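You operate a simulated robot arm through the tools that you are given. There is no shell and no other tool.

Carry out the task below with a simulated two-armed robot. There is one attempt and no reset: what you move stays moved.

Task
Blow the dusty flange clean in the blow box at HIGH.
Fine: lid on and fan on first; two presses of the yellow button; fan off after; it stays in under the lid, the dial at HIGH.

It is judged by the outcome, as a careful person would: the job done as asked, and still so three seconds after it is handed in. It fails if anything else is knocked over, pushed out of place, dropped, spilled or broken. A push-on lid holds only when it is set on centred and level and pressed home; a screw cap is set on level and turned clockwise until tight.

Robot
Two 7-joint arms with two-finger parallel grippers on one trunk that stands fixed in place. Base frame: the origin is at the foot of the trunk, x ahead of it, y to its left, z up; the work surface is at about z = 760. Units: mm, rad, N and s.
The left shoulder is at [20, 113, 1222], the right one opposite. With the tool pointing down near the work surface each hand reaches from about 100 to 580 mm from the base axis, measured 20 degrees to its own side. Payload 1.57 kg a hand.
The TCP of each hand is the grasp point between the finger pads, 30 mm short of the fingertips. In the tool frame z runs along the fingers and y along their closing line. Largest opening 80 mm; finger width 17, thickness 12; the body of the gripper, 40 by 82 mm, starts 80 mm behind the TCP.
Orientation is told as [roll, pitch, yaw] about the base's x, y, z axes, in that order, counted from this pose: with the fingers straight down and closing along the base's y, the tool's x points along the base's -x, its y along +y and its z along -z.

Tools
- The arms move only by the tool apply_moves. It takes "left_targets", "right_targets" or both (then of equal length, played together; a hand with none holds still); each is a list of rows, each a list of 7 numbers: the turn, a rotation vector about the tool's x, y, z in rad, then the shift along the tool's x, y, z in m, then the opening in per cent of the stroke, from 0 (shut) to 100 (fully open). In form: [[rx, ry, rz, x, y, z, grip], ...]. A call has 1 to 20 rows; each row shifts and turns the commanded pose from where the row before left it, along the tool's axes as they then stand. A row lasts 0.2 s, in which the tool goes at most 50 mm and 0.15 rad; a call with a longer step from one row to the next is refused whole, and so is a gripper value outside its range. Where a pose cannot be reached the arm comes as near as it can. A force on the tool above 40 N (or 10 N above the force at the start of the call, whichever is more), or a blocked arm, ends the call early, and 0.2 s more pass. Each finger travels about 45 mm/s and halts on what it meets, pressing with about 22 N; the grip force reading is that of the motor and also rises with nothing between the fingers. The clock runs only during rows and for 0.2 s after the last one: add rows that do not move to give the fingers time. It gives the time, the measured TCP pose, the force on the tool (base axes), the opening and the grip force at its end, in the units of the frame above (readings bear some noise), with the torque about the TCP (base axes, N m) and any sound that the robot's microphone picked up.
- Cameras (640 x 400 px; columns grow to the right, rows downward): "scene" is now at [77.2, 40.7, 1341.8]; the picture's right is [0.43, -0.90, 0.00], its down [-0.56, -0.27, -0.79] and it looks along [0.71, 0.34, -0.62] (base axes); focal length 272 px, centre (320, 200). "left" rides on the left gripper at [72, 7, -122] in its tool frame; the picture's right is [-0.09, 1.00, 0.00], its down [-0.84, -0.08, -0.54] and it looks along [-0.54, -0.05, 0.84] (tool axes); focal length 238 px, centre (320, 200). "right" rides on the right gripper at [72, -7, -122] in its tool frame; the picture's right is [0.09, 1.00, 0.00], its down [-0.84, 0.08, -0.54] and it looks along [-0.54, 0.05, 0.84] (tool axes); focal length 238 px, centre (320, 200). There is no depth. A picture from a camera that has moved, and an enlarged one, comes with that camera's place and axes in the base frame and with its lens. The place of the scene camera against the robot may be out by one fixed shift of up to 18 mm in any direction.
- camera(camera): a new picture of that camera. The clock stands still meanwhile.
- lift_body(by): moves the trunk up (or, below 0, down) by that many mm; the arms and the scene camera ride with it, the base frame stays. It gives what a move gives, with no picture.
- turn_head(pan, tilt): turns the head with the scene camera to pan (to the left, within 1.396 rad either way) and tilt (down, from -0.506 to 1.204), counted from straight ahead of the robot. It gives what a move gives.
- enlarge(camera, box): a new picture of the part [left, top, right, bottom] of that camera's present view, enlarged. The clock stands still meanwhile.
- hand_in(): hands the job in; it is judged then, once.

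Nothing tells you positions but the pictures and the camera data. Unless the task says otherwise, let go and move clear before handing in.

The tools are called after ">>>" by a JSON object that holds its "name" and its "arguments". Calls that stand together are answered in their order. apply_moves: Moves the arms, as the interface text tells. Its arguments: {"type":"object","properties":{"left_targets":{"type":"array","items":{"type":"array","items":{"type":"number"}}},"right_targets":{"type":"array","items":{"type":"array","items":{"type":"number"}}}},"required":[]} The other tools are called the same way: lift_body (by) moves the trunk up or down; turn_head (pan, tilt) turns the head that bears the scene camera; camera (camera) takes a picture; enlarge (camera, box) takes an enlarged picture of a part of a camera's view; hand_in () hands the job in.

At the start:

```text
t: 0.0
left_eef_pos: [375.2, 386.1, 1169.6]
left_ee_rot: [0.0, -0.001, 0.002]
left_contact_force: [-0.6, 1.1, 0.1]
left_torque: [0.0, 0.01, 0.0]
left_opening: 80.1
left_gripper_force: 0.0
right_eef_pos: [398.4, 43.8, 1163.9]
right_ee_rot: [0.0, 0.001, 0.002]
right_contact_force: [0.6, 0.4, 0.5]
right_torque: [-0.04, 0.0, 0.02]
right_opening: 79.9
right_gripper_force: 0.0
trunk travel left (down, up): [-275.0, 295.0]
head pan, tilt (commanded): [0.447, 0.663]
```

scene: 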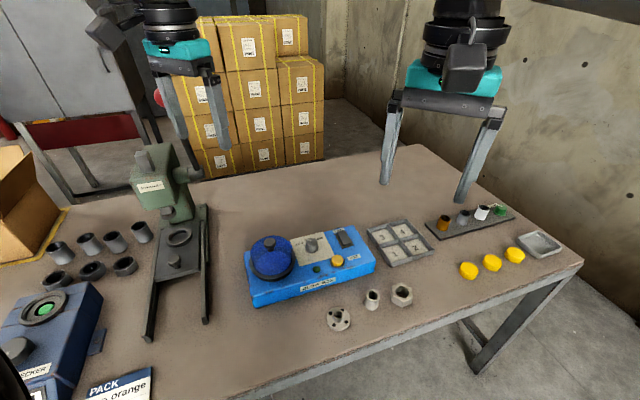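
right: 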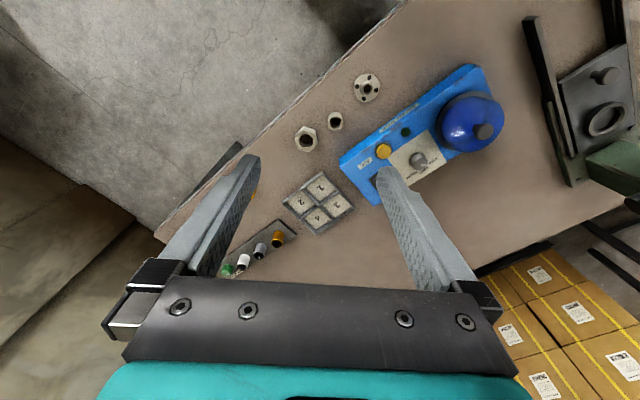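
left: 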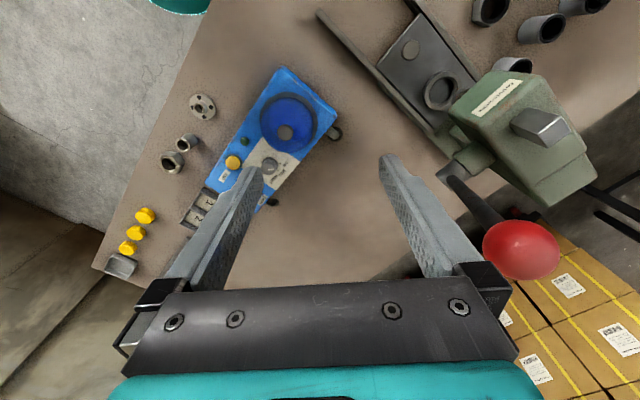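

I see a blue blow box in the middle with a domed lid, a dial, a rocker switch and a yellow button. The flange, a bushing and a nut lie in front of it. I'll look closer before moving.

>>> {"name": "enlarge", "arguments": {"camera": "scene", "box": [230, 210, 430, 335]}}

>>> {"name": "enlarge", "arguments": {"camera": "right", "box": [280, 50, 520, 200]}}

>>> {"name": "enlarge", "arguments": {"camera": "left", "box": [140, 50, 380, 200]}}

```text
3.20 times, centred on (330, 272) of scene
camera zoom: at [77.2, 40.7, 1341.8], right [0.43, -0.9, 0.0], down [-0.56, -0.27, -0.79], along [0.71, 0.34, -0.62], focal length 871 px, centre (288, -32)
```

zoom: 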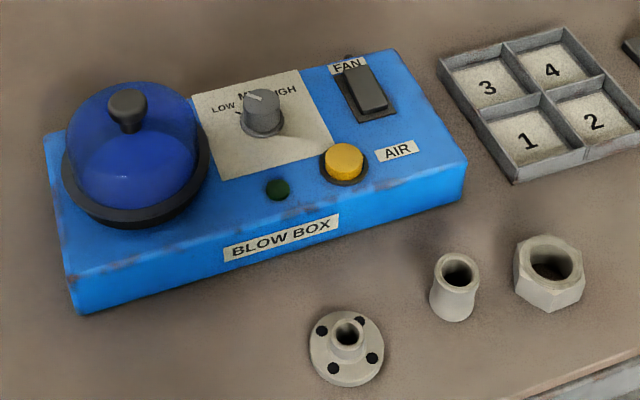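

```text
2.67 times, centred on (400, 125) of right
camera zoom: at [326.7, 37.7, 1286.4], right [-0.09, 1.0, 0.0], down [0.84, 0.08, 0.54], along [0.54, 0.05, -0.84], focal length 636 px, centre (107, 400)
```

zoom: 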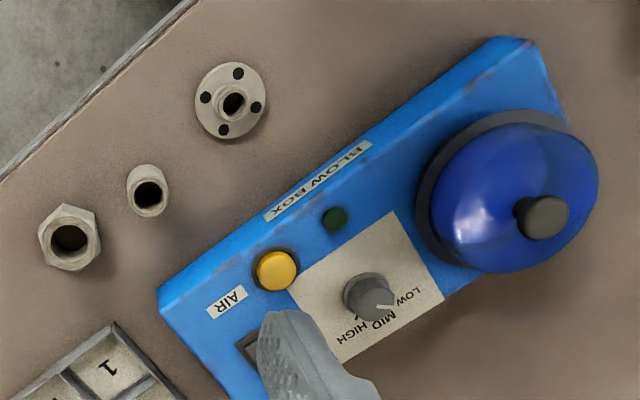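

```text
2.67 times, centred on (260, 125) of left
camera zoom: at [302.4, 391.8, 1291.8], right [0.09, 1.0, 0.0], down [0.84, -0.08, 0.54], along [0.54, -0.05, -0.84], focal length 636 px, centre (480, 400)
```

zoom: 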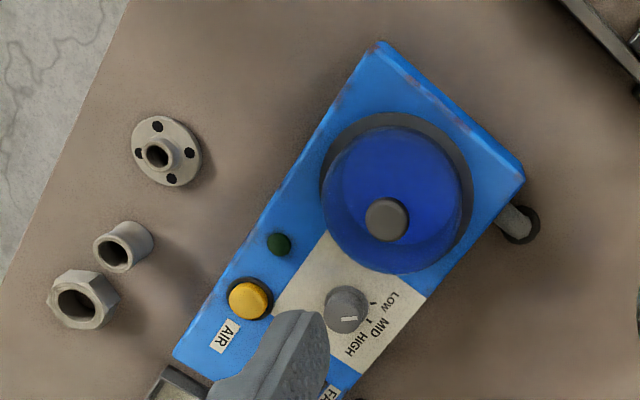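

The lid knob seems to be near [419, 321, 890], the button near [495, 186, 815], the dial near [508, 263, 821] and the flange near [386, 138]. I'll zoom in on the dial, switch and lid to read their states.

>>> {"name": "enlarge", "arguments": {"camera": "scene", "box": [285, 220, 365, 270]}}

>>> {"name": "enlarge", "arguments": {"camera": "scene", "box": [240, 225, 320, 275]}}

>>> {"name": "enlarge", "arguments": {"camera": "scene", "box": [315, 280, 415, 342]}}

>>> {"name": "enlarge", "arguments": {"camera": "right", "box": [420, 70, 520, 132]}}

```text
8.00 times, centred on (325, 245) of scene
camera zoom: at [77.2, 40.7, 1341.8], right [0.43, -0.9, 0.0], down [-0.56, -0.27, -0.79], along [0.71, 0.34, -0.62], focal length 2177 px, centre (280, -160)
```

zoom: 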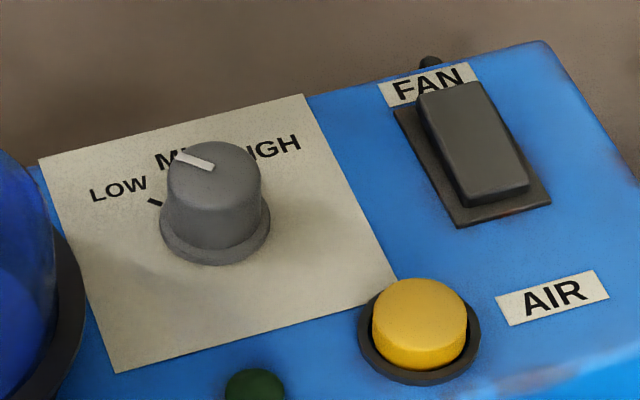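

```text
8.00 times, centred on (280, 250) of scene
camera zoom: at [77.2, 40.7, 1341.8], right [0.43, -0.9, 0.0], down [-0.56, -0.27, -0.79], along [0.71, 0.34, -0.62], focal length 2177 px, centre (640, -200)
```

zoom: 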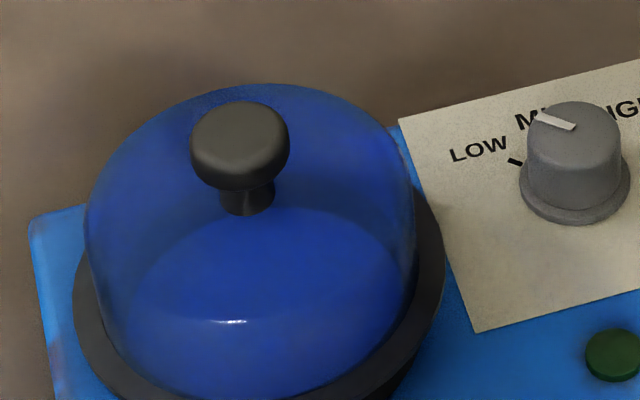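

```text
6.40 times, centred on (365, 311) of scene
camera zoom: at [77.2, 40.7, 1341.8], right [0.43, -0.9, 0.0], down [-0.56, -0.27, -0.79], along [0.71, 0.34, -0.62], focal length 1741 px, centre (32, -510)
```

zoom: 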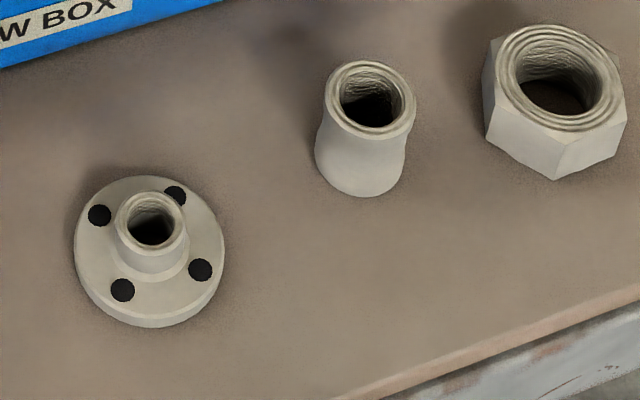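

```text
6.40 times, centred on (470, 101) of right
camera zoom: at [326.7, 37.7, 1286.4], right [-0.09, 1.0, 0.0], down [0.84, 0.08, 0.54], along [0.54, 0.05, -0.84], focal length 1525 px, centre (-640, 834)
```

zoom: 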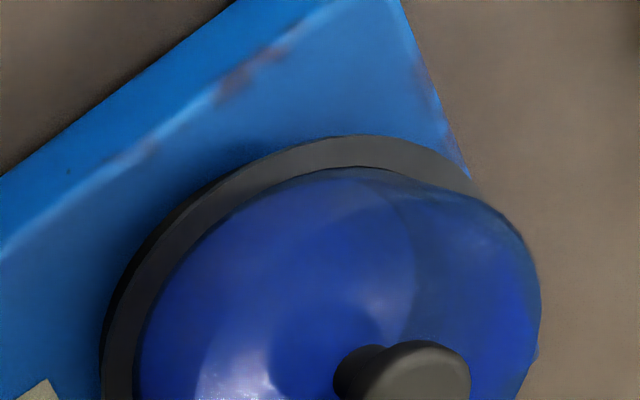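

The lid is on the box, and the dial pointer looks to be between LOW and MID. I'll bring the left hand to a viewing pose in front of the box to read the dial and lid more exactly.

>>> {"name": "apply_moves", "arguments": {"left_targets": [[0, 0, 0, 0, -0.022, 0.032, 100], [0, 0, 0, 0, -0.022, 0.032, 100], [0, 0, 0, 0, -0.022, 0.032, 100], [0, 0, 0, 0, -0.022, 0.032, 100], [0, 0, 0, 0, -0.022, 0.032, 100]]}}

>>> {"name": "camera", "arguments": {"camera": "left"}}

>>> {"name": "camera", "arguments": {"camera": "right"}}

```text
t: 1.2
left_eef_pos: [375.9, 274.8, 1008.7]
left_ee_rot: [0.001, -0.002, 0.003]
left_contact_force: [0.3, 0.3, -0.5]
left_torque: [0.02, 0.0, 0.01]
left_opening: 79.9
left_gripper_force: 0.0
right_eef_pos: [396.8, 44.8, 1163.6]
right_ee_rot: [0.001, -0.002, 0.003]
right_contact_force: [0.3, 0.3, -0.2]
right_torque: [0.03, 0.02, -0.02]
right_opening: 79.9
right_gripper_force: 0.0
trunk travel left (down, up): [-275.0, 295.0]
head pan, tilt (commanded): [0.447, 0.663]
```

```text
taken
camera left: at [302.6, 281.6, 1130.6], right [0.09, 1.0, 0.0], down [0.84, -0.08, 0.54], along [0.54, -0.05, -0.84], focal length 238 px, centre (320, 200)
```

left: 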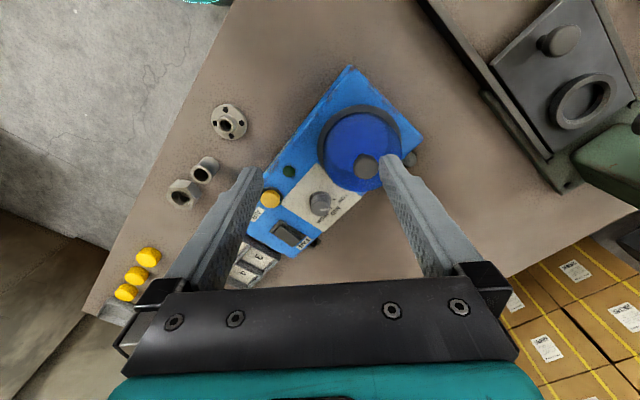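

```text
taken
camera right: at [327.1, 37.6, 1286.3], right [-0.09, 1.0, 0.0], down [0.84, 0.08, 0.54], along [0.54, 0.05, -0.84], focal length 238 px, centre (320, 200)
```

right: 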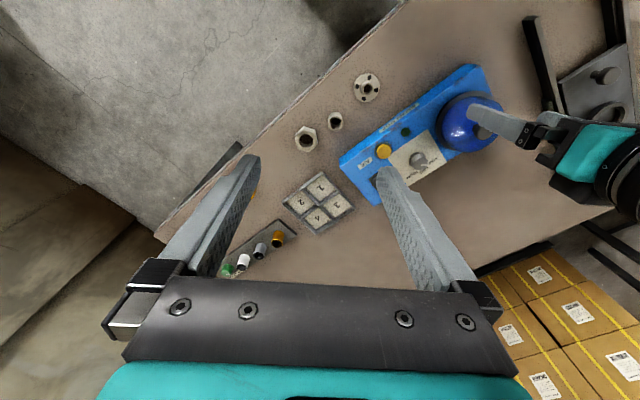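

>>> {"name": "enlarge", "arguments": {"camera": "left", "box": [240, 150, 400, 250]}}

>>> {"name": "enlarge", "arguments": {"camera": "left", "box": [280, 60, 440, 160]}}

>>> {"name": "enlarge", "arguments": {"camera": "left", "box": [160, 80, 288, 160]}}

>>> {"name": "enlarge", "arguments": {"camera": "left", "box": [300, 170, 364, 210]}}

```text
4.00 times, centred on (320, 200) of left
camera zoom: at [302.6, 281.6, 1130.6], right [0.09, 1.0, 0.0], down [0.84, -0.08, 0.54], along [0.54, -0.05, -0.84], focal length 953 px, centre (320, 200)
```

zoom: 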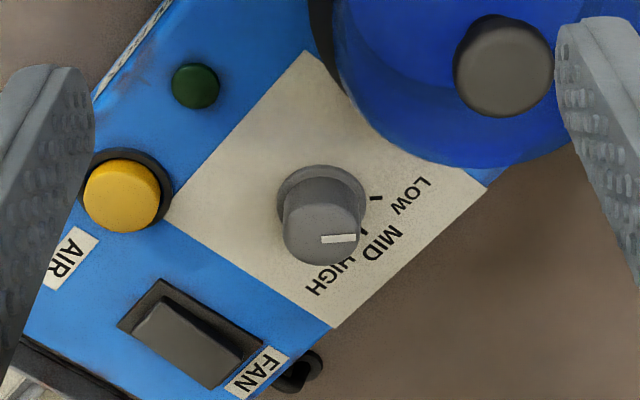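

```text
4.00 times, centred on (360, 110) of left
camera zoom: at [302.6, 281.6, 1130.6], right [0.09, 1.0, 0.0], down [0.84, -0.08, 0.54], along [0.54, -0.05, -0.84], focal length 953 px, centre (160, 560)
```

zoom: 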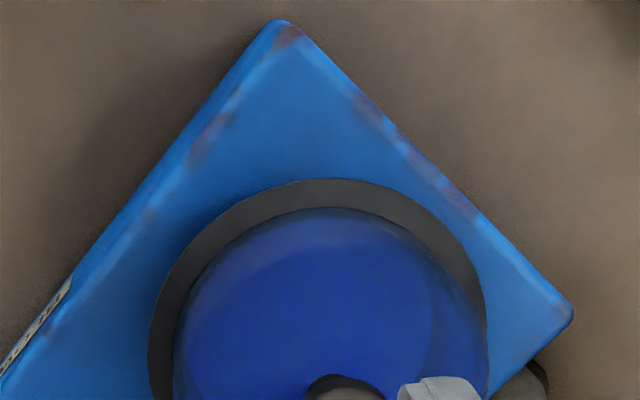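

```text
5.00 times, centred on (224, 120) of left
camera zoom: at [302.6, 281.6, 1130.6], right [0.09, 1.0, 0.0], down [0.84, -0.08, 0.54], along [0.54, -0.05, -0.84], focal length 1192 px, centre (800, 600)
```

zoom: 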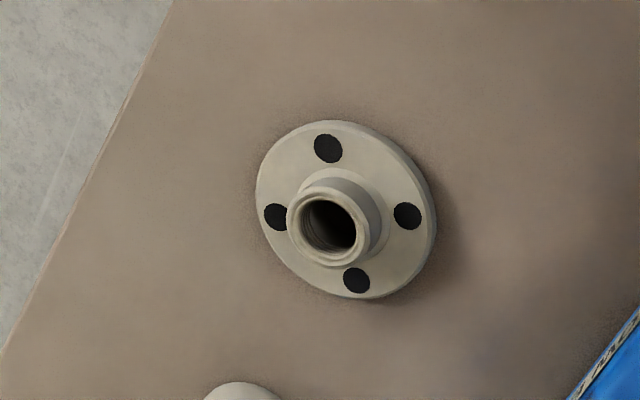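

```text
10.00 times, centred on (332, 190) of left
camera zoom: at [302.6, 281.6, 1130.6], right [0.09, 1.0, 0.0], down [0.84, -0.08, 0.54], along [0.54, -0.05, -0.84], focal length 2384 px, centre (200, 300)
```

zoom: 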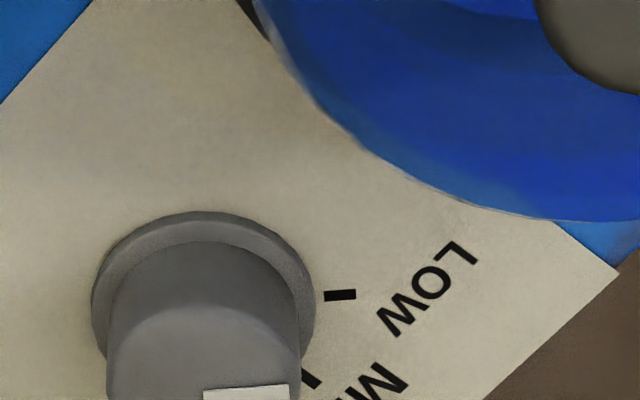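

The pointer is at LOW, and HIGH lies roughly a quarter turn clockwise from it. I'll move the left hand above the dial and check alignment before gripping it.

>>> {"name": "apply_moves", "arguments": {"left_targets": [[0, 0, 0, -0.034, -0.003, 0.015, 60], [0, 0, 0, -0.034, -0.003, 0.015, 60], [0, 0, 0, -0.034, -0.003, 0.015, 60], [0, 0, 0, -0.032, -0.002, 0.015, 60], [0, 0, 0, 0, 0, 0.02, 60], [0, 0, 0, 0, 0, 0, 60]]}}

>>> {"name": "camera", "arguments": {"camera": "left"}}

>>> {"name": "enlarge", "arguments": {"camera": "left", "box": [240, 90, 400, 190]}}

```text
t: 2.6
left_eef_pos: [481.8, 271.1, 944.2]
left_ee_rot: [0.0, -0.001, 0.003]
left_contact_force: [0.0, 0.5, 0.6]
left_torque: [0.01, 0.0, -0.02]
left_opening: 48.0
left_gripper_force: 0.0
left hand out of reach, approached as far as the arm can: row 4, 5
right_eef_pos: [398.5, 43.6, 1164.4]
right_ee_rot: [-0.001, -0.001, 0.001]
right_contact_force: [-1.0, -1.3, 0.2]
right_torque: [-0.03, 0.0, 0.0]
right_opening: 80.1
right_gripper_force: 0.0
trunk travel left (down, up): [-275.0, 295.0]
head pan, tilt (commanded): [0.447, 0.663]
```

```text
taken
camera left: at [408.6, 276.9, 1066.8], right [0.09, 1.0, 0.0], down [0.84, -0.08, 0.54], along [0.54, -0.05, -0.84], focal length 238 px, centre (320, 200)
```

left: 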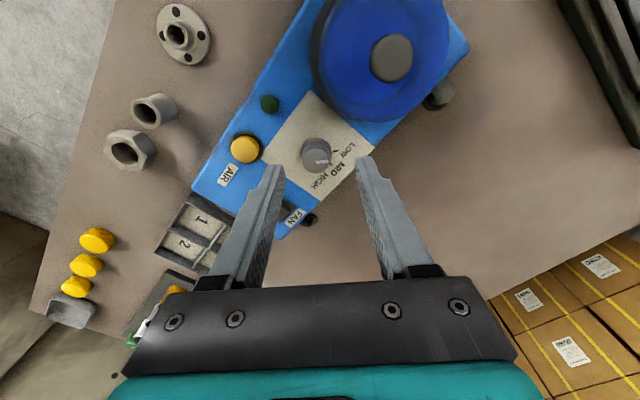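

```text
4.00 times, centred on (320, 140) of left
camera zoom: at [408.6, 276.9, 1066.8], right [0.09, 1.0, 0.0], down [0.84, -0.08, 0.54], along [0.54, -0.05, -0.84], focal length 953 px, centre (320, 440)
```

zoom: 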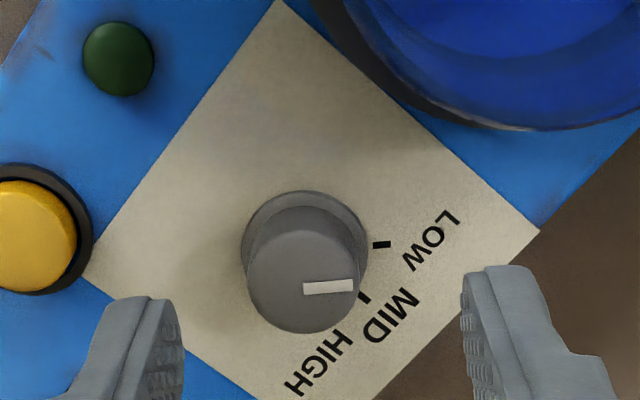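

The arm fell short at this height, and I now put the dial centre at about [508, 264] with its top near z 837 and the box top near 810. I'll raise the trunk so the hand works lower relative to the shoulder, which should extend the reach.

>>> {"name": "lift_body", "arguments": {"by": 90}}

```text
t: 3.9
left_eef_pos: [481.8, 270.3, 1034.9]
left_ee_rot: [0.001, -0.002, 0.003]
left_contact_force: [0.0, -0.2, -0.2]
left_torque: [0.01, -0.02, 0.02]
left_opening: 47.9
left_gripper_force: 0.0
right_eef_pos: [398.9, 44.5, 1253.7]
right_ee_rot: [0.0, 0.0, 0.002]
right_contact_force: [-0.5, -0.3, 0.8]
right_torque: [-0.01, -0.05, 0.0]
right_opening: 79.8
right_gripper_force: 0.0
trunk travel left (down, up): [-365.0, 205.0]
head pan, tilt (commanded): [0.447, 0.663]
```

The trunk is up 90 mm. I'll lower the left hand to about z 920 and then shift it forward over the dial.

>>> {"name": "apply_moves", "arguments": {"left_targets": [[0, 0, 0, 0, 0, 0.04, 60], [0, 0, 0, 0, 0, 0.04, 60], [0, 0, 0, 0, 0, 0.035, 60], [0, 0, 0, -0.013, -0.003, 0, 60], [0, 0, 0, -0.013, -0.003, 0, 60], [0, 0, 0, 0, 0, 0, 60]]}}

>>> {"name": "enlarge", "arguments": {"camera": "left", "box": [240, 90, 400, 190]}}

```text
t: 5.2
left_eef_pos: [444.0, 280.9, 987.3]
left_ee_rot: [-0.001, -0.003, 0.002]
left_contact_force: [-0.4, -0.1, -0.8]
left_torque: [0.01, 0.02, -0.03]
left_opening: 47.9
left_gripper_force: 0.0
left hand out of reach, approached as far as the arm can: row 1, 2, 3, 4, 5
right_eef_pos: [397.8, 44.3, 1254.0]
right_ee_rot: [0.001, 0.001, 0.001]
right_contact_force: [0.0, -0.3, -0.4]
right_torque: [-0.01, -0.01, 0.03]
right_opening: 80.2
right_gripper_force: 0.0
trunk travel left (down, up): [-365.0, 205.0]
head pan, tilt (commanded): [0.447, 0.663]
```

```text
4.00 times, centred on (320, 140) of left
camera zoom: at [371.6, 288.0, 1107.9], right [0.09, 1.0, 0.0], down [0.83, -0.08, 0.55], along [0.54, -0.05, -0.84], focal length 953 px, centre (320, 440)
```

zoom: 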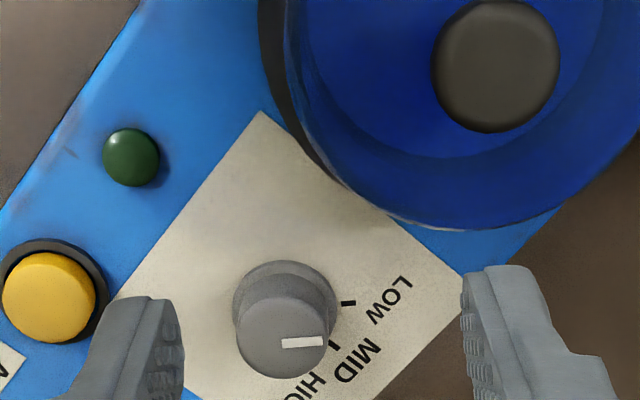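

The raised trunk made the reach shorter instead of longer. I'll back the hand off to find out where the commanded pose stands.

>>> {"name": "apply_moves", "arguments": {"left_targets": [[0, 0, 0, 0.03, 0, 0, 60], [0, 0, 0, 0, 0, 0, 60]]}}

```text
t: 5.8
left_eef_pos: [415.0, 281.5, 986.3]
left_ee_rot: [0.003, -0.002, 0.002]
left_contact_force: [0.7, 0.1, -0.4]
left_torque: [0.01, -0.02, -0.03]
left_opening: 48.1
left_gripper_force: 0.1
right_eef_pos: [398.9, 42.9, 1254.3]
right_ee_rot: [0.003, 0.0, 0.002]
right_contact_force: [-0.6, 0.0, 0.1]
right_torque: [0.03, -0.02, -0.01]
right_opening: 79.9
right_gripper_force: 0.1
trunk travel left (down, up): [-365.0, 205.0]
head pan, tilt (commanded): [0.447, 0.663]
```

Each call starts again from the measured pose, and the limit is about 561 mm from the shoulder to the TCP. So the trunk has to go down, not up. I'll raise the hand well clear first and then lower the trunk.

>>> {"name": "apply_moves", "arguments": {"left_targets": [[0, 0, 0, 0.01, 0.01, -0.045, 60], [0, 0, 0, 0.01, 0.01, -0.045, 60], [0, 0, 0, 0.01, 0.0, -0.045, 60], [0, 0, 0, 0, 0, -0.045, 60], [0, 0, 0, 0, 0, -0.045, 60], [0, 0, 0, 0, 0, 0, 60]]}}

>>> {"name": "lift_body", "arguments": {"by": -120}}

>>> {"name": "camera", "arguments": {"camera": "scene"}}

```text
t: 7.2
left_eef_pos: [384.6, 301.0, 1212.7]
left_ee_rot: [0.0, 0.0, 0.001]
left_contact_force: [0.9, 0.1, 0.4]
left_torque: [-0.02, 0.01, -0.03]
left_opening: 48.1
left_gripper_force: 0.1
right_eef_pos: [398.7, 44.1, 1254.2]
right_ee_rot: [0.001, 0.0, 0.002]
right_contact_force: [0.9, 0.1, -0.7]
right_torque: [0.0, 0.01, 0.0]
right_opening: 79.8
right_gripper_force: 0.0
trunk travel left (down, up): [-365.0, 205.0]
head pan, tilt (commanded): [0.447, 0.663]
```

```text
t: 8.8
left_eef_pos: [383.9, 301.0, 1092.8]
left_ee_rot: [0.0, -0.002, -0.001]
left_contact_force: [-1.1, 1.3, 0.0]
left_torque: [0.01, -0.01, 0.0]
left_opening: 47.9
left_gripper_force: 0.0
right_eef_pos: [398.5, 44.9, 1134.5]
right_ee_rot: [0.002, 0.0, 0.002]
right_contact_force: [0.4, 0.4, 0.6]
right_torque: [0.01, -0.02, 0.0]
right_opening: 80.0
right_gripper_force: 0.1
trunk travel left (down, up): [-245.0, 325.0]
head pan, tilt (commanded): [0.447, 0.663]
```

```text
taken
camera scene: at [77.1, 40.7, 1311.9], right [0.43, -0.9, 0.0], down [-0.56, -0.27, -0.79], along [0.71, 0.34, -0.62], focal length 272 px, centre (320, 200)
```

scene: 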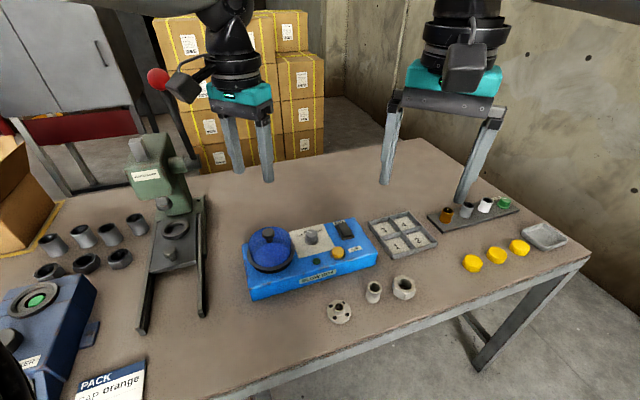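

The shoulder is now at about z 1192. I'll raise the left hand again and lower the trunk another 140 mm.

>>> {"name": "apply_moves", "arguments": {"left_targets": [[0, 0, 0, 0, 0, -0.045, 60], [0, 0, 0, 0, 0, -0.045, 60], [0, 0, 0, 0, 0, 0, 60]]}}

>>> {"name": "lift_body", "arguments": {"by": -140}}

>>> {"name": "camera", "arguments": {"camera": "scene"}}

>>> {"name": "camera", "arguments": {"camera": "left"}}

```text
t: 9.6
left_eef_pos: [384.0, 302.0, 1182.9]
left_ee_rot: [0.0, -0.001, 0.002]
left_contact_force: [0.5, -0.9, -0.6]
left_torque: [-0.04, -0.02, -0.02]
left_opening: 48.0
left_gripper_force: 0.1
right_eef_pos: [398.4, 43.4, 1133.3]
right_ee_rot: [0.0, 0.001, 0.002]
right_contact_force: [-0.4, -0.5, 0.6]
right_torque: [-0.02, 0.01, 0.03]
right_opening: 79.8
right_gripper_force: 0.1
trunk travel left (down, up): [-245.0, 325.0]
head pan, tilt (commanded): [0.447, 0.663]
```

```text
t: 11.2
left_eef_pos: [385.4, 301.2, 1042.4]
left_ee_rot: [0.001, -0.003, 0.002]
left_contact_force: [-0.5, 0.2, 0.5]
left_torque: [0.0, -0.01, 0.01]
left_opening: 47.9
left_gripper_force: 0.2
right_eef_pos: [398.7, 43.7, 995.6]
right_ee_rot: [0.003, 0.0, 0.001]
right_contact_force: [0.5, 0.4, 0.3]
right_torque: [0.04, -0.01, -0.01]
right_opening: 79.8
right_gripper_force: 0.0
trunk travel left (down, up): [-105.0, 465.0]
head pan, tilt (commanded): [0.447, 0.663]
```

```text
taken
camera scene: at [77.1, 40.7, 1171.9], right [0.43, -0.9, 0.0], down [-0.56, -0.27, -0.79], along [0.71, 0.34, -0.62], focal length 272 px, centre (320, 200)
```

scene: 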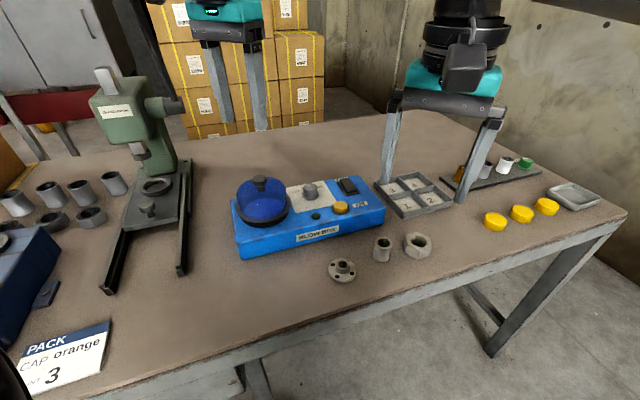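

```text
taken
camera left: at [311.4, 308.1, 1164.3], right [0.09, 1.0, 0.0], down [0.84, -0.08, 0.54], along [0.54, -0.05, -0.84], focal length 238 px, centre (320, 200)
```

left: 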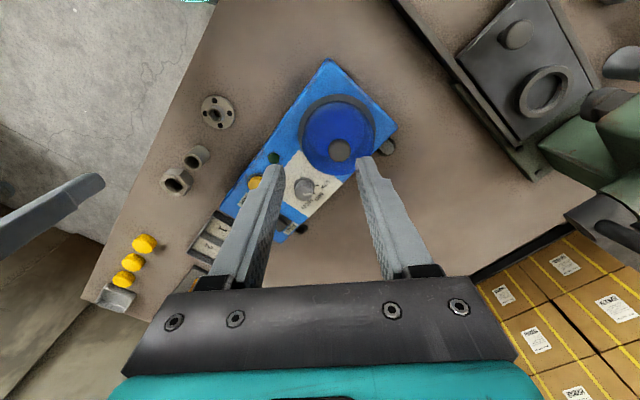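

The shoulder is now at about 1052. I'll move the left hand over the dial at about z 900.

>>> {"name": "apply_moves", "arguments": {"left_targets": [[0, 0, 0, -0.025, -0.0075, 0.028, 60], [0, 0, 0, -0.025, -0.0075, 0.028, 60], [0, 0, 0, -0.025, -0.0075, 0.028, 60], [0, 0, 0, -0.025, -0.0075, 0.028, 60], [0, 0, 0, -0.023, -0.0075, 0.028, 60], [0, 0, 0, 0, 0, 0, 60]]}}

>>> {"name": "camera", "arguments": {"camera": "left"}}

>>> {"name": "enlarge", "arguments": {"camera": "left", "box": [240, 90, 400, 190]}}

```text
t: 12.6
left_eef_pos: [507.9, 263.3, 900.8]
left_ee_rot: [0.001, -0.003, 0.001]
left_contact_force: [0.3, 0.1, -0.6]
left_torque: [-0.03, 0.02, 0.0]
left_opening: 48.0
left_gripper_force: 0.0
right_eef_pos: [398.2, 44.5, 994.6]
right_ee_rot: [0.0, 0.0, 0.002]
right_contact_force: [-1.1, -0.9, -0.4]
right_torque: [0.02, 0.01, 0.01]
right_opening: 79.9
right_gripper_force: 0.0
trunk travel left (down, up): [-105.0, 465.0]
head pan, tilt (commanded): [0.447, 0.663]
```

```text
taken
camera left: at [435.4, 269.7, 1023.9], right [0.09, 1.0, 0.0], down [0.84, -0.08, 0.54], along [0.54, -0.05, -0.84], focal length 238 px, centre (320, 200)
```

left: 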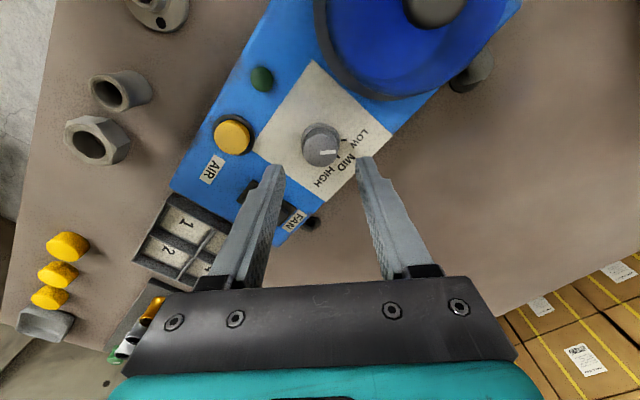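

```text
4.00 times, centred on (320, 140) of left
camera zoom: at [435.4, 269.7, 1023.9], right [0.09, 1.0, 0.0], down [0.84, -0.08, 0.54], along [0.54, -0.05, -0.84], focal length 953 px, centre (320, 440)
```

zoom: 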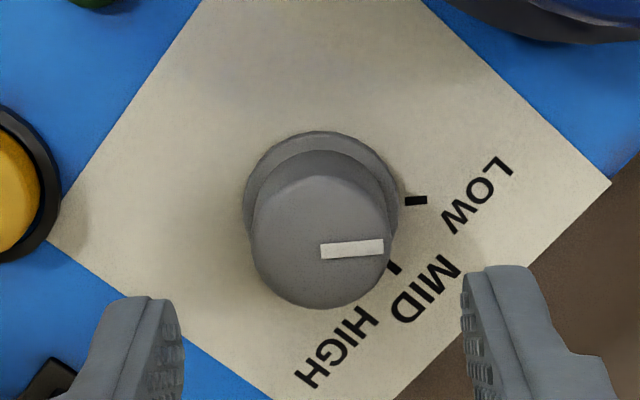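

The dial is centred between the fingers. I'll turn the tool 45° anticlockwise first, then descend and grip the dial.

>>> {"name": "apply_moves", "arguments": {"left_targets": [[0, 0, -0.14, 0, 0, 0, 60], [0, 0, -0.14, 0, 0, 0, 60], [0, 0, -0.14, 0, 0, 0, 60], [0, 0, -0.14, 0, 0, 0, 60], [0, 0, -0.14, 0, 0, 0, 60], [0, 0, -0.085, 0, 0, 0, 60], [0, 0, 0, 0, 0, 0.02, 60], [0, 0, 0, 0, 0, 0.02, 60], [0, 0, 0, 0, 0, 0.015, 60], [0, 0, 0, 0, 0, 0, 60]]}}

>>> {"name": "camera", "arguments": {"camera": "left"}}

```text
t: 14.8
left_eef_pos: [508.3, 265.1, 848.0]
left_ee_rot: [-0.003, -0.003, 0.788]
left_contact_force: [-0.2, 0.5, 0.5]
left_torque: [0.0, 0.01, 0.05]
left_opening: 47.9
left_gripper_force: 0.0
right_eef_pos: [398.9, 45.1, 993.7]
right_ee_rot: [0.002, -0.001, 0.002]
right_contact_force: [-0.9, -0.2, 0.4]
right_torque: [0.03, 0.01, 0.02]
right_opening: 80.1
right_gripper_force: 0.0
trunk travel left (down, up): [-105.0, 465.0]
head pan, tilt (commanded): [0.447, 0.663]
```

```text
taken
camera left: at [451.3, 218.5, 969.3], right [-0.64, 0.77, 0.0], down [0.65, 0.54, 0.54], along [0.42, 0.35, -0.84], focal length 238 px, centre (320, 200)
```

left: 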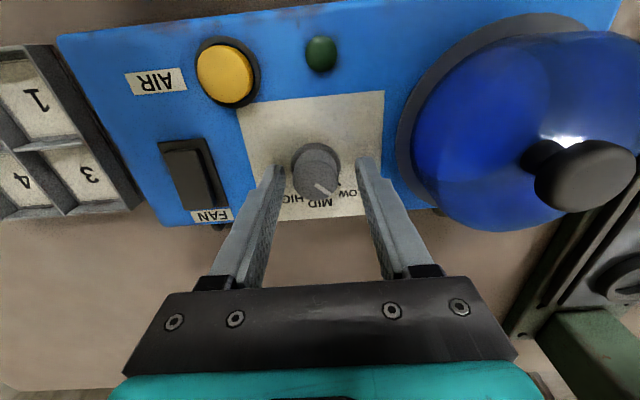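

The dial sits between the fingers and the image is square to the box. I'll close on the dial now.

>>> {"name": "apply_moves", "arguments": {"left_targets": [[0, 0, 0, 0, 0, 0.002, 40], [0, 0, 0, 0, 0, 0, 20], [0, 0, 0, 0, 0, 0, 10], [0, 0, 0, 0, 0, 0, 10], [0, 0, 0, 0, 0, 0, 10]]}}

```text
t: 16.0
left_eef_pos: [508.6, 262.7, 847.2]
left_ee_rot: [-0.004, -0.002, 0.787]
left_contact_force: [12.6, -10.1, 2.6]
left_torque: [-0.53, -0.16, -0.01]
left_opening: 29.4
left_gripper_force: 38.8
right_eef_pos: [398.0, 43.7, 992.9]
right_ee_rot: [0.001, 0.0, 0.002]
right_contact_force: [0.1, 0.0, -0.5]
right_torque: [-0.02, 0.03, 0.03]
right_opening: 79.8
right_gripper_force: 0.1
trunk travel left (down, up): [-105.0, 465.0]
head pan, tilt (commanded): [0.447, 0.663]
```

The grip holds a 29 mm dial, with some sideways force. I'll shift about 1.5 mm to relieve that and then turn clockwise by about 1.5 rad.

>>> {"name": "apply_moves", "arguments": {"left_targets": [[0, 0, 0, 0, -0.0015, 0, 10], [0, 0, 0.1, 0, 0, 0, 10], [0, 0, 0.1, 0, 0, 0, 10], [0, 0, 0.1, 0, 0, 0, 10], [0, 0, 0, 0, 0, 0, 10]]}}

>>> {"name": "enlarge", "arguments": {"camera": "left", "box": [240, 120, 400, 220]}}

```text
t: 17.2
left_eef_pos: [509.6, 263.2, 845.9]
left_ee_rot: [-0.001, -0.005, 0.486]
left_contact_force: [9.4, -5.8, 12.3]
left_torque: [-0.52, 0.31, -0.03]
left_opening: 29.0
left_gripper_force: 39.0
right_eef_pos: [397.1, 43.4, 992.5]
right_ee_rot: [0.0, 0.0, 0.002]
right_contact_force: [0.7, 0.0, -0.5]
right_torque: [0.01, 0.02, -0.02]
right_opening: 79.9
right_gripper_force: 0.1
trunk travel left (down, up): [-105.0, 465.0]
head pan, tilt (commanded): [0.447, 0.663]
```

```text
4.00 times, centred on (320, 170) of left
camera zoom: at [441.5, 235.0, 968.1], right [-0.38, 0.92, 0.0], down [0.77, 0.32, 0.55], along [0.5, 0.21, -0.84], focal length 953 px, centre (320, 320)
```

zoom: 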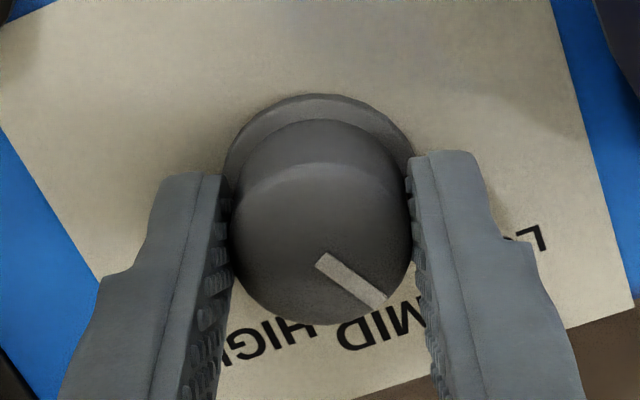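

The dial turns with the tool. I'll continue clockwise towards HIGH.

>>> {"name": "apply_moves", "arguments": {"left_targets": [[0, 0, 0.1, -0.0005, -0.001, -0.001, 10], [0, 0, 0.14, 0, 0, 0, 10], [0, 0, 0.14, 0, 0, 0, 10], [0, 0, 0.14, 0, 0, 0, 10], [0, 0, 0.14, 0, 0, 0, 10], [0, 0, 0.14, 0, 0, 0, 10], [0, 0, 0.14, 0, 0, 0, 10], [0, 0, 0, 0, 0, 0, 10]]}}

>>> {"name": "enlarge", "arguments": {"camera": "left", "box": [240, 120, 400, 220]}}

```text
t: 19.0
left_eef_pos: [508.7, 263.2, 845.0]
left_ee_rot: [0.0, -0.001, -0.456]
left_contact_force: [2.5, 6.4, 5.4]
left_torque: [-0.03, -0.54, 0.02]
left_opening: 29.3
left_gripper_force: 38.8
right_eef_pos: [398.2, 43.9, 994.7]
right_ee_rot: [0.0, 0.0, 0.001]
right_contact_force: [0.7, -0.1, 0.2]
right_torque: [0.01, 0.0, -0.02]
right_opening: 79.8
right_gripper_force: 0.0
trunk travel left (down, up): [-105.0, 465.0]
head pan, tilt (commanded): [0.447, 0.663]
```

```text
4.00 times, centred on (320, 170) of left
camera zoom: at [447.0, 301.1, 968.4], right [0.52, 0.85, 0.0], down [0.72, -0.44, 0.54], along [0.46, -0.28, -0.84], focal length 953 px, centre (320, 320)
```

zoom: 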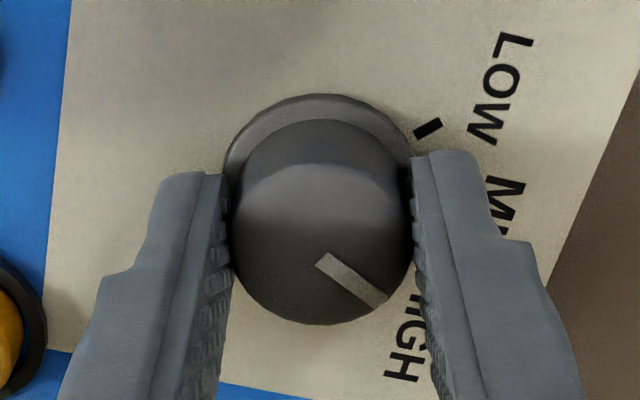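

The pointer is at about 70° and HIGH should be at about 90°. I'll turn another 0.33 rad.

>>> {"name": "apply_moves", "arguments": {"left_targets": [[0, 0, 0.11, 0, 0, 0, 10], [0, 0, 0.11, 0, 0, 0, 10], [0, 0, 0.11, 0, 0, 0, 10], [0, 0, 0, 0, 0, 0, 10]]}}

>>> {"name": "enlarge", "arguments": {"camera": "left", "box": [240, 120, 400, 220]}}

```text
t: 20.0
left_eef_pos: [510.2, 264.1, 846.4]
left_ee_rot: [0.001, 0.0, -0.785]
left_contact_force: [1.8, 13.5, 5.9]
left_torque: [0.61, 0.22, 0.21]
left_opening: 29.5
left_gripper_force: 39.0
right_eef_pos: [397.3, 44.8, 992.6]
right_ee_rot: [0.0, 0.0, 0.001]
right_contact_force: [-0.2, -0.7, 0.0]
right_torque: [-0.03, -0.05, -0.02]
right_opening: 80.3
right_gripper_force: 0.0
trunk travel left (down, up): [-105.0, 465.0]
head pan, tilt (commanded): [0.447, 0.663]
```

```text
4.00 times, centred on (320, 170) of left
camera zoom: at [462.6, 319.3, 968.4], right [0.77, 0.64, 0.0], down [0.54, -0.65, 0.54], along [0.35, -0.41, -0.84], focal length 953 px, centre (320, 320)
```

zoom: 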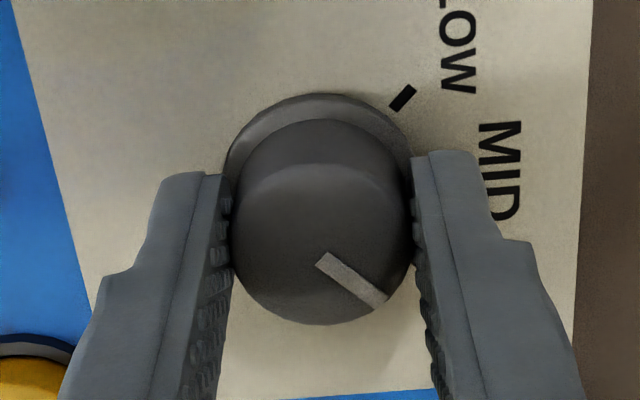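

There is some torque now, so the pointer is probably at the HIGH stop. I'll release, rise and look.

>>> {"name": "apply_moves", "arguments": {"left_targets": [[0, 0, 0, 0, 0, 0, 30], [0, 0, 0, 0, 0, 0, 60], [0, 0, 0, 0, 0, 0, 60], [0, 0, 0, 0, 0, -0.03, 60], [0, 0, 0, 0, 0, -0.03, 60], [0, 0, 0, 0, 0, 0, 60]]}}

>>> {"name": "enlarge", "arguments": {"camera": "left", "box": [240, 90, 400, 190]}}

>>> {"name": "camera", "arguments": {"camera": "left"}}

```text
t: 21.4
left_eef_pos: [510.2, 263.4, 907.1]
left_ee_rot: [0.001, -0.002, -0.785]
left_contact_force: [-1.1, 0.0, -0.2]
left_torque: [-0.01, 0.01, -0.02]
left_opening: 48.0
left_gripper_force: 0.0
right_eef_pos: [398.3, 43.4, 994.9]
right_ee_rot: [0.001, 0.0, 0.002]
right_contact_force: [0.0, 0.0, 0.6]
right_torque: [0.02, 0.01, -0.01]
right_opening: 79.9
right_gripper_force: 0.0
trunk travel left (down, up): [-105.0, 465.0]
head pan, tilt (commanded): [0.447, 0.663]
```

```text
4.00 times, centred on (320, 140) of left
camera zoom: at [462.5, 318.1, 1028.2], right [0.77, 0.64, 0.0], down [0.54, -0.65, 0.54], along [0.35, -0.42, -0.84], focal length 953 px, centre (320, 440)
```

zoom: 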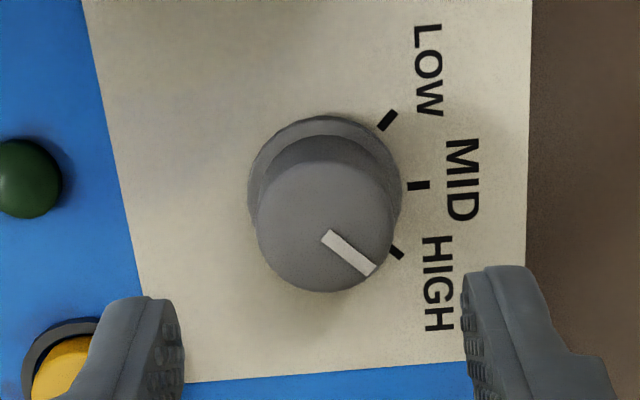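

```text
taken
camera left: at [462.5, 318.1, 1028.2], right [0.77, 0.64, 0.0], down [0.54, -0.65, 0.54], along [0.35, -0.42, -0.84], focal length 238 px, centre (320, 200)
```

left: 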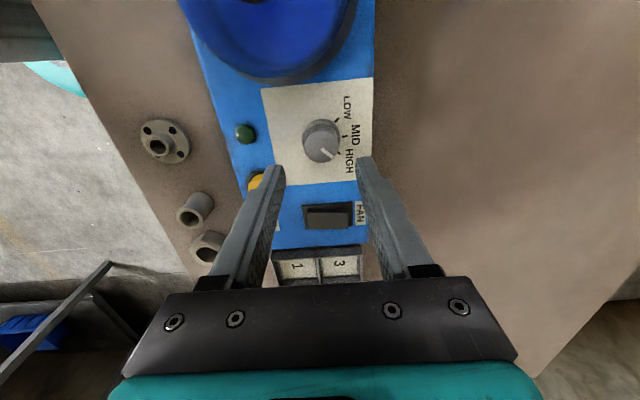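

The pointer now lies on the HIGH tick. Next is the lid: I put its knob at [418.6, 322.6] with the top near z 887, so I'll move above it.

>>> {"name": "apply_moves", "arguments": {"left_targets": [[0, 0, -0.131, 0, 0, -0.015, 60], [0, 0, -0.131, 0, 0, -0.015, 60], [0, 0, -0.131, 0, 0, -0.015, 60], [0, 0, -0.131, 0, 0, -0.01, 60], [0, 0, -0.131, 0, 0, 0, 60], [0, 0, -0.131, 0, 0, 0, 60], [0, 0, 0, 0.03, 0.02, 0, 60], [0, 0, 0, 0.03, 0.02, 0, 60], [0, 0, 0, 0.0315, 0.019, 0, 60], [0, 0, 0, 0, 0, 0, 60]]}}

>>> {"name": "camera", "arguments": {"camera": "left"}}

>>> {"name": "enlarge", "arguments": {"camera": "left", "box": [240, 90, 400, 190]}}

```text
t: 23.6
left_eef_pos: [415.8, 321.8, 959.9]
left_ee_rot: [0.0, -0.001, 0.003]
left_contact_force: [0.4, -0.5, 0.2]
left_torque: [0.01, -0.04, 0.0]
left_opening: 48.2
left_gripper_force: 0.2
right_eef_pos: [398.1, 44.5, 993.4]
right_ee_rot: [0.001, 0.0, 0.002]
right_contact_force: [-0.2, 0.1, -0.7]
right_torque: [-0.02, -0.01, -0.02]
right_opening: 79.8
right_gripper_force: 0.1
trunk travel left (down, up): [-105.0, 465.0]
head pan, tilt (commanded): [0.447, 0.663]
```

```text
taken
camera left: at [343.5, 328.2, 1081.9], right [0.09, 1.0, 0.0], down [0.84, -0.07, 0.54], along [0.54, -0.05, -0.84], focal length 238 px, centre (320, 200)
```

left: 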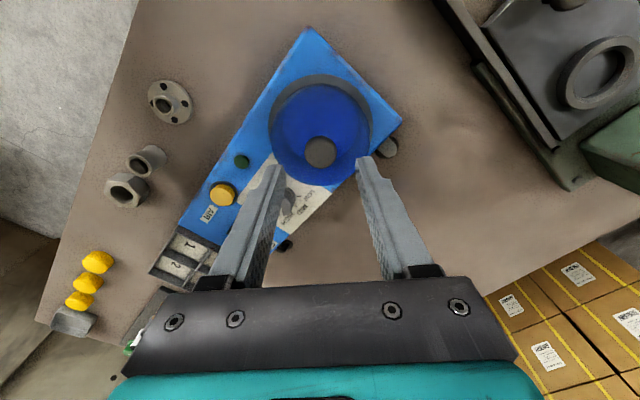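

```text
4.00 times, centred on (320, 140) of left
camera zoom: at [343.5, 328.2, 1081.9], right [0.09, 1.0, 0.0], down [0.84, -0.07, 0.54], along [0.54, -0.05, -0.84], focal length 953 px, centre (320, 440)
```

zoom: 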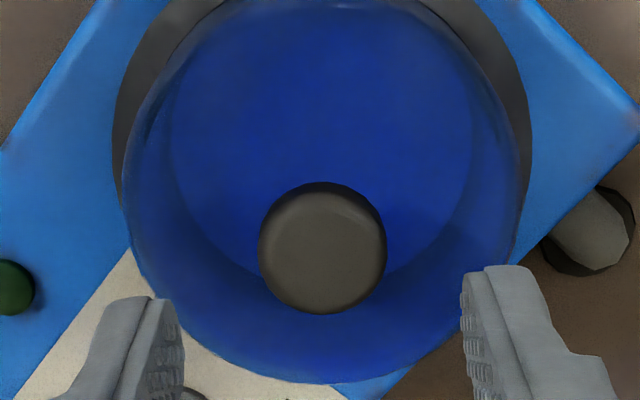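

The knob is nearly centred, at about [418.3, 322.2] with its top near z 890. I'll check its profile from the scene camera before descending.

>>> {"name": "enlarge", "arguments": {"camera": "scene", "box": [220, 150, 316, 210]}}

>>> {"name": "camera", "arguments": {"camera": "scene"}}

```text
6.67 times, centred on (268, 180) of scene
camera zoom: at [77.0, 40.9, 1171.8], right [0.43, -0.9, 0.0], down [-0.56, -0.27, -0.79], along [0.71, 0.34, -0.62], focal length 1814 px, centre (667, 333)
```

zoom: 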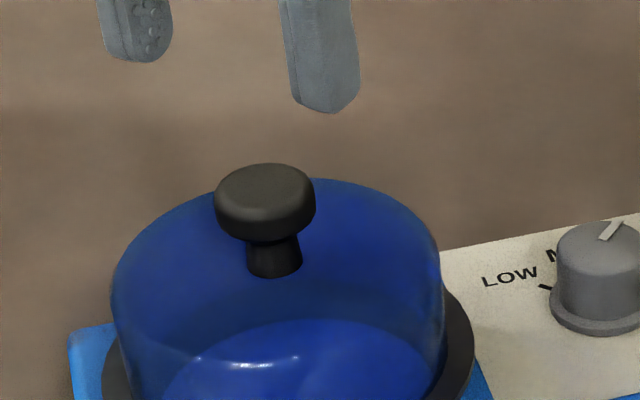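

```text
taken
camera scene: at [77.0, 40.9, 1171.8], right [0.43, -0.9, 0.0], down [-0.56, -0.27, -0.79], along [0.71, 0.34, -0.62], focal length 272 px, centre (320, 200)
```

scene: 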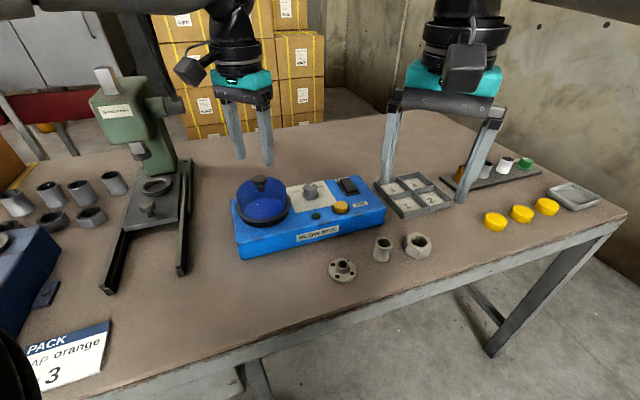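

The knob head spans about z 877–890, with a neck down to about 860. I'll descend so the fingertips sit around 866, and close on the head.

>>> {"name": "apply_moves", "arguments": {"left_targets": [[0, 0, 0, -0.0025, 0.0005, 0.02, 60], [0, 0, 0, 0, 0, 0.02, 60], [0, 0, 0, 0, 0, 0.015, 60], [0, 0, 0, 0, 0, 0.008, 60], [0, 0, 0, 0, 0, 0, 60], [0, 0, 0, 0, 0, 0, 40], [0, 0, 0, 0, 0, 0, 20], [0, 0, 0, 0, 0, 0, 10], [0, 0, 0, 0, 0, 0, 10]]}}

>>> {"name": "camera", "arguments": {"camera": "left"}}

>>> {"name": "enlarge", "arguments": {"camera": "scene", "box": [220, 150, 316, 210]}}

```text
t: 25.6
left_eef_pos: [419.9, 320.8, 898.8]
left_ee_rot: [0.001, -0.002, 0.004]
left_contact_force: [-0.1, 1.7, -0.9]
left_torque: [0.04, 0.01, 0.1]
left_opening: 27.2
left_gripper_force: 20.9
right_eef_pos: [397.0, 44.0, 993.5]
right_ee_rot: [0.0, 0.0, 0.001]
right_contact_force: [0.1, 0.2, -1.1]
right_torque: [0.01, 0.0, -0.02]
right_opening: 79.8
right_gripper_force: 0.1
trunk travel left (down, up): [-105.0, 465.0]
head pan, tilt (commanded): [0.447, 0.663]
```

```text
taken
camera left: at [347.2, 328.3, 1019.9], right [0.09, 1.0, 0.0], down [0.84, -0.07, 0.54], along [0.54, -0.05, -0.84], focal length 238 px, centre (320, 200)
```

left: 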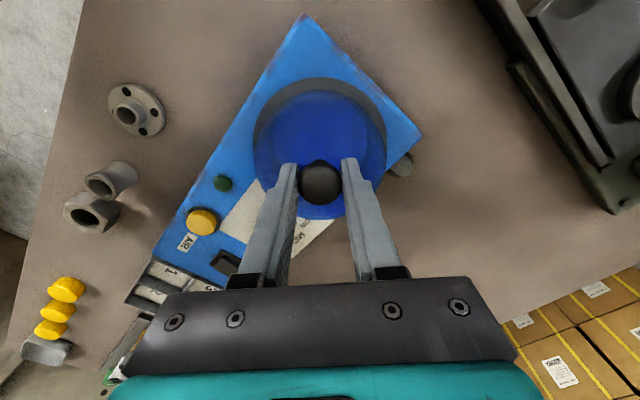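

```text
6.67 times, centred on (268, 180) of scene
camera zoom: at [77.3, 40.9, 1171.8], right [0.43, -0.9, 0.0], down [-0.56, -0.27, -0.79], along [0.71, 0.34, -0.62], focal length 1814 px, centre (667, 333)
```

zoom: 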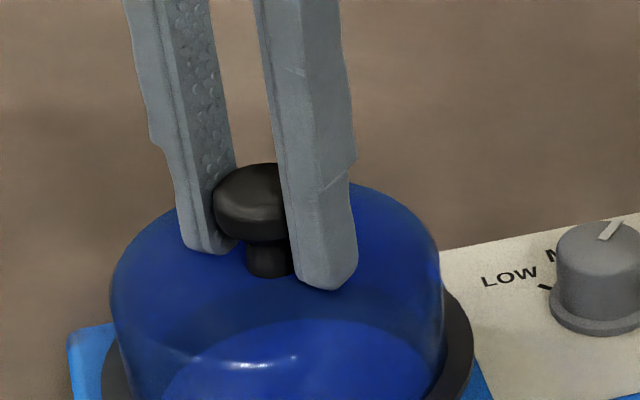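

The knob is gripped at about [419.9, 320.8, 898.8]. I'll lift straight up slowly and check that only the lid comes.

>>> {"name": "apply_moves", "arguments": {"left_targets": [[0, 0, 0, 0, 0, -0.005, 5], [0, 0, 0, 0, 0, -0.01, 5], [0, 0, 0, 0, 0, -0.015, 5], [0, 0, 0, 0, 0, -0.02, 5], [0, 0, 0, 0, 0, 0, 5]]}}

>>> {"name": "camera", "arguments": {"camera": "scene"}}

>>> {"name": "camera", "arguments": {"camera": "left"}}

```text
t: 26.8
left_eef_pos: [419.1, 322.2, 948.0]
left_ee_rot: [0.0, -0.001, 0.003]
left_contact_force: [0.2, -0.6, -1.2]
left_torque: [0.03, -0.01, -0.01]
left_opening: 27.0
left_gripper_force: 22.0
right_eef_pos: [397.3, 44.7, 993.7]
right_ee_rot: [0.002, 0.001, 0.002]
right_contact_force: [0.7, 0.5, 0.9]
right_torque: [0.0, -0.01, -0.03]
right_opening: 79.9
right_gripper_force: 0.0
trunk travel left (down, up): [-105.0, 465.0]
head pan, tilt (commanded): [0.447, 0.663]
heard: snap
```

```text
taken
camera scene: at [77.3, 40.7, 1171.8], right [0.43, -0.9, 0.0], down [-0.56, -0.27, -0.79], along [0.71, 0.34, -0.62], focal length 272 px, centre (320, 200)
```

scene: 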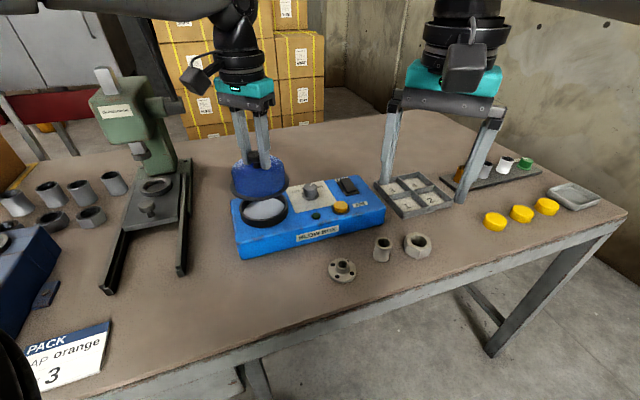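

```text
taken
camera left: at [347.7, 327.9, 1070.5], right [0.09, 1.0, 0.0], down [0.84, -0.08, 0.54], along [0.54, -0.05, -0.84], focal length 238 px, centre (320, 200)
```

left: 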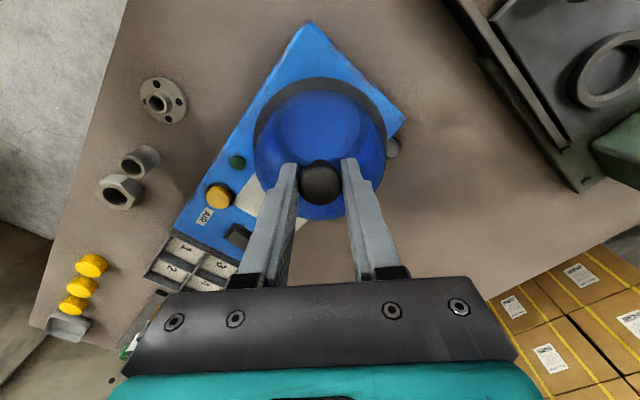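

The lid snapped off cleanly. I'll carry it to the free table area in front of the box, around [266, 266].

>>> {"name": "apply_moves", "arguments": {"left_targets": [[0, 0, 0, 0, 0, -0.03, 5], [0, 0, 0, 0.035, -0.0125, 0, 5], [0, 0, 0, 0.04, -0.0145, 0, 5], [0, 0, 0, 0.04, -0.0145, 0, 5], [0, 0, 0, 0.038, -0.0145, 0, 5], [0, 0, 0, 0, 0, 0.04, 5], [0, 0, 0, 0, 0, 0.04, 5], [0, 0, 0, 0, 0, 0, 5]]}}

>>> {"name": "camera", "arguments": {"camera": "left"}}

>>> {"name": "camera", "arguments": {"camera": "scene"}}

```text
t: 28.6
left_eef_pos: [267.2, 265.3, 899.3]
left_ee_rot: [0.001, -0.002, 0.004]
left_contact_force: [-0.4, -0.1, -1.1]
left_torque: [0.0, 0.0, -0.02]
left_opening: 26.6
left_gripper_force: 22.7
right_eef_pos: [398.9, 43.9, 993.7]
right_ee_rot: [0.001, -0.001, 0.003]
right_contact_force: [0.0, -0.3, -0.3]
right_torque: [0.0, 0.03, -0.02]
right_opening: 79.8
right_gripper_force: 0.1
trunk travel left (down, up): [-105.0, 465.0]
head pan, tilt (commanded): [0.447, 0.663]
```

```text
taken
camera left: at [194.3, 271.5, 1020.9], right [0.09, 1.0, 0.0], down [0.84, -0.07, 0.54], along [0.54, -0.05, -0.84], focal length 238 px, centre (320, 200)
```

left: 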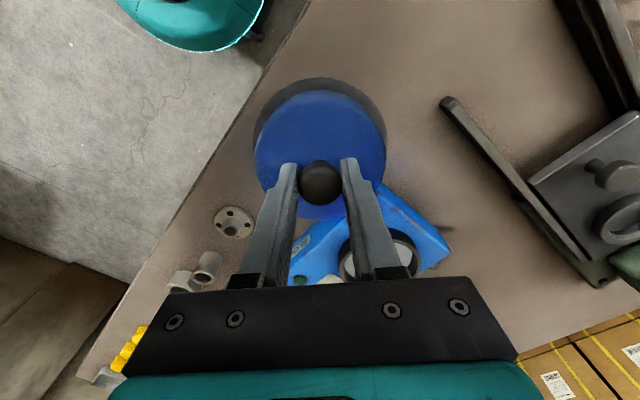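

```text
taken
camera scene: at [77.2, 40.8, 1171.8], right [0.43, -0.9, 0.0], down [-0.56, -0.27, -0.79], along [0.71, 0.34, -0.62], focal length 272 px, centre (320, 200)
```

scene: 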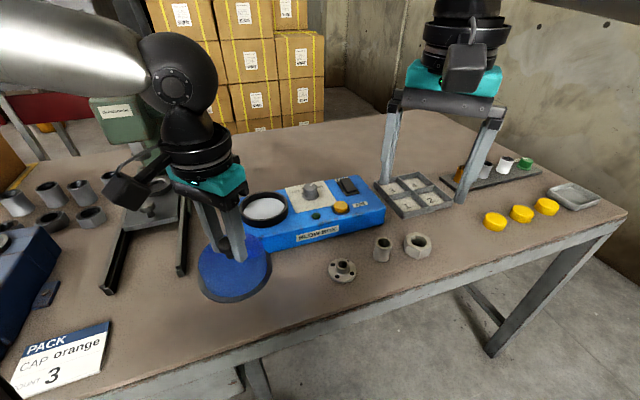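

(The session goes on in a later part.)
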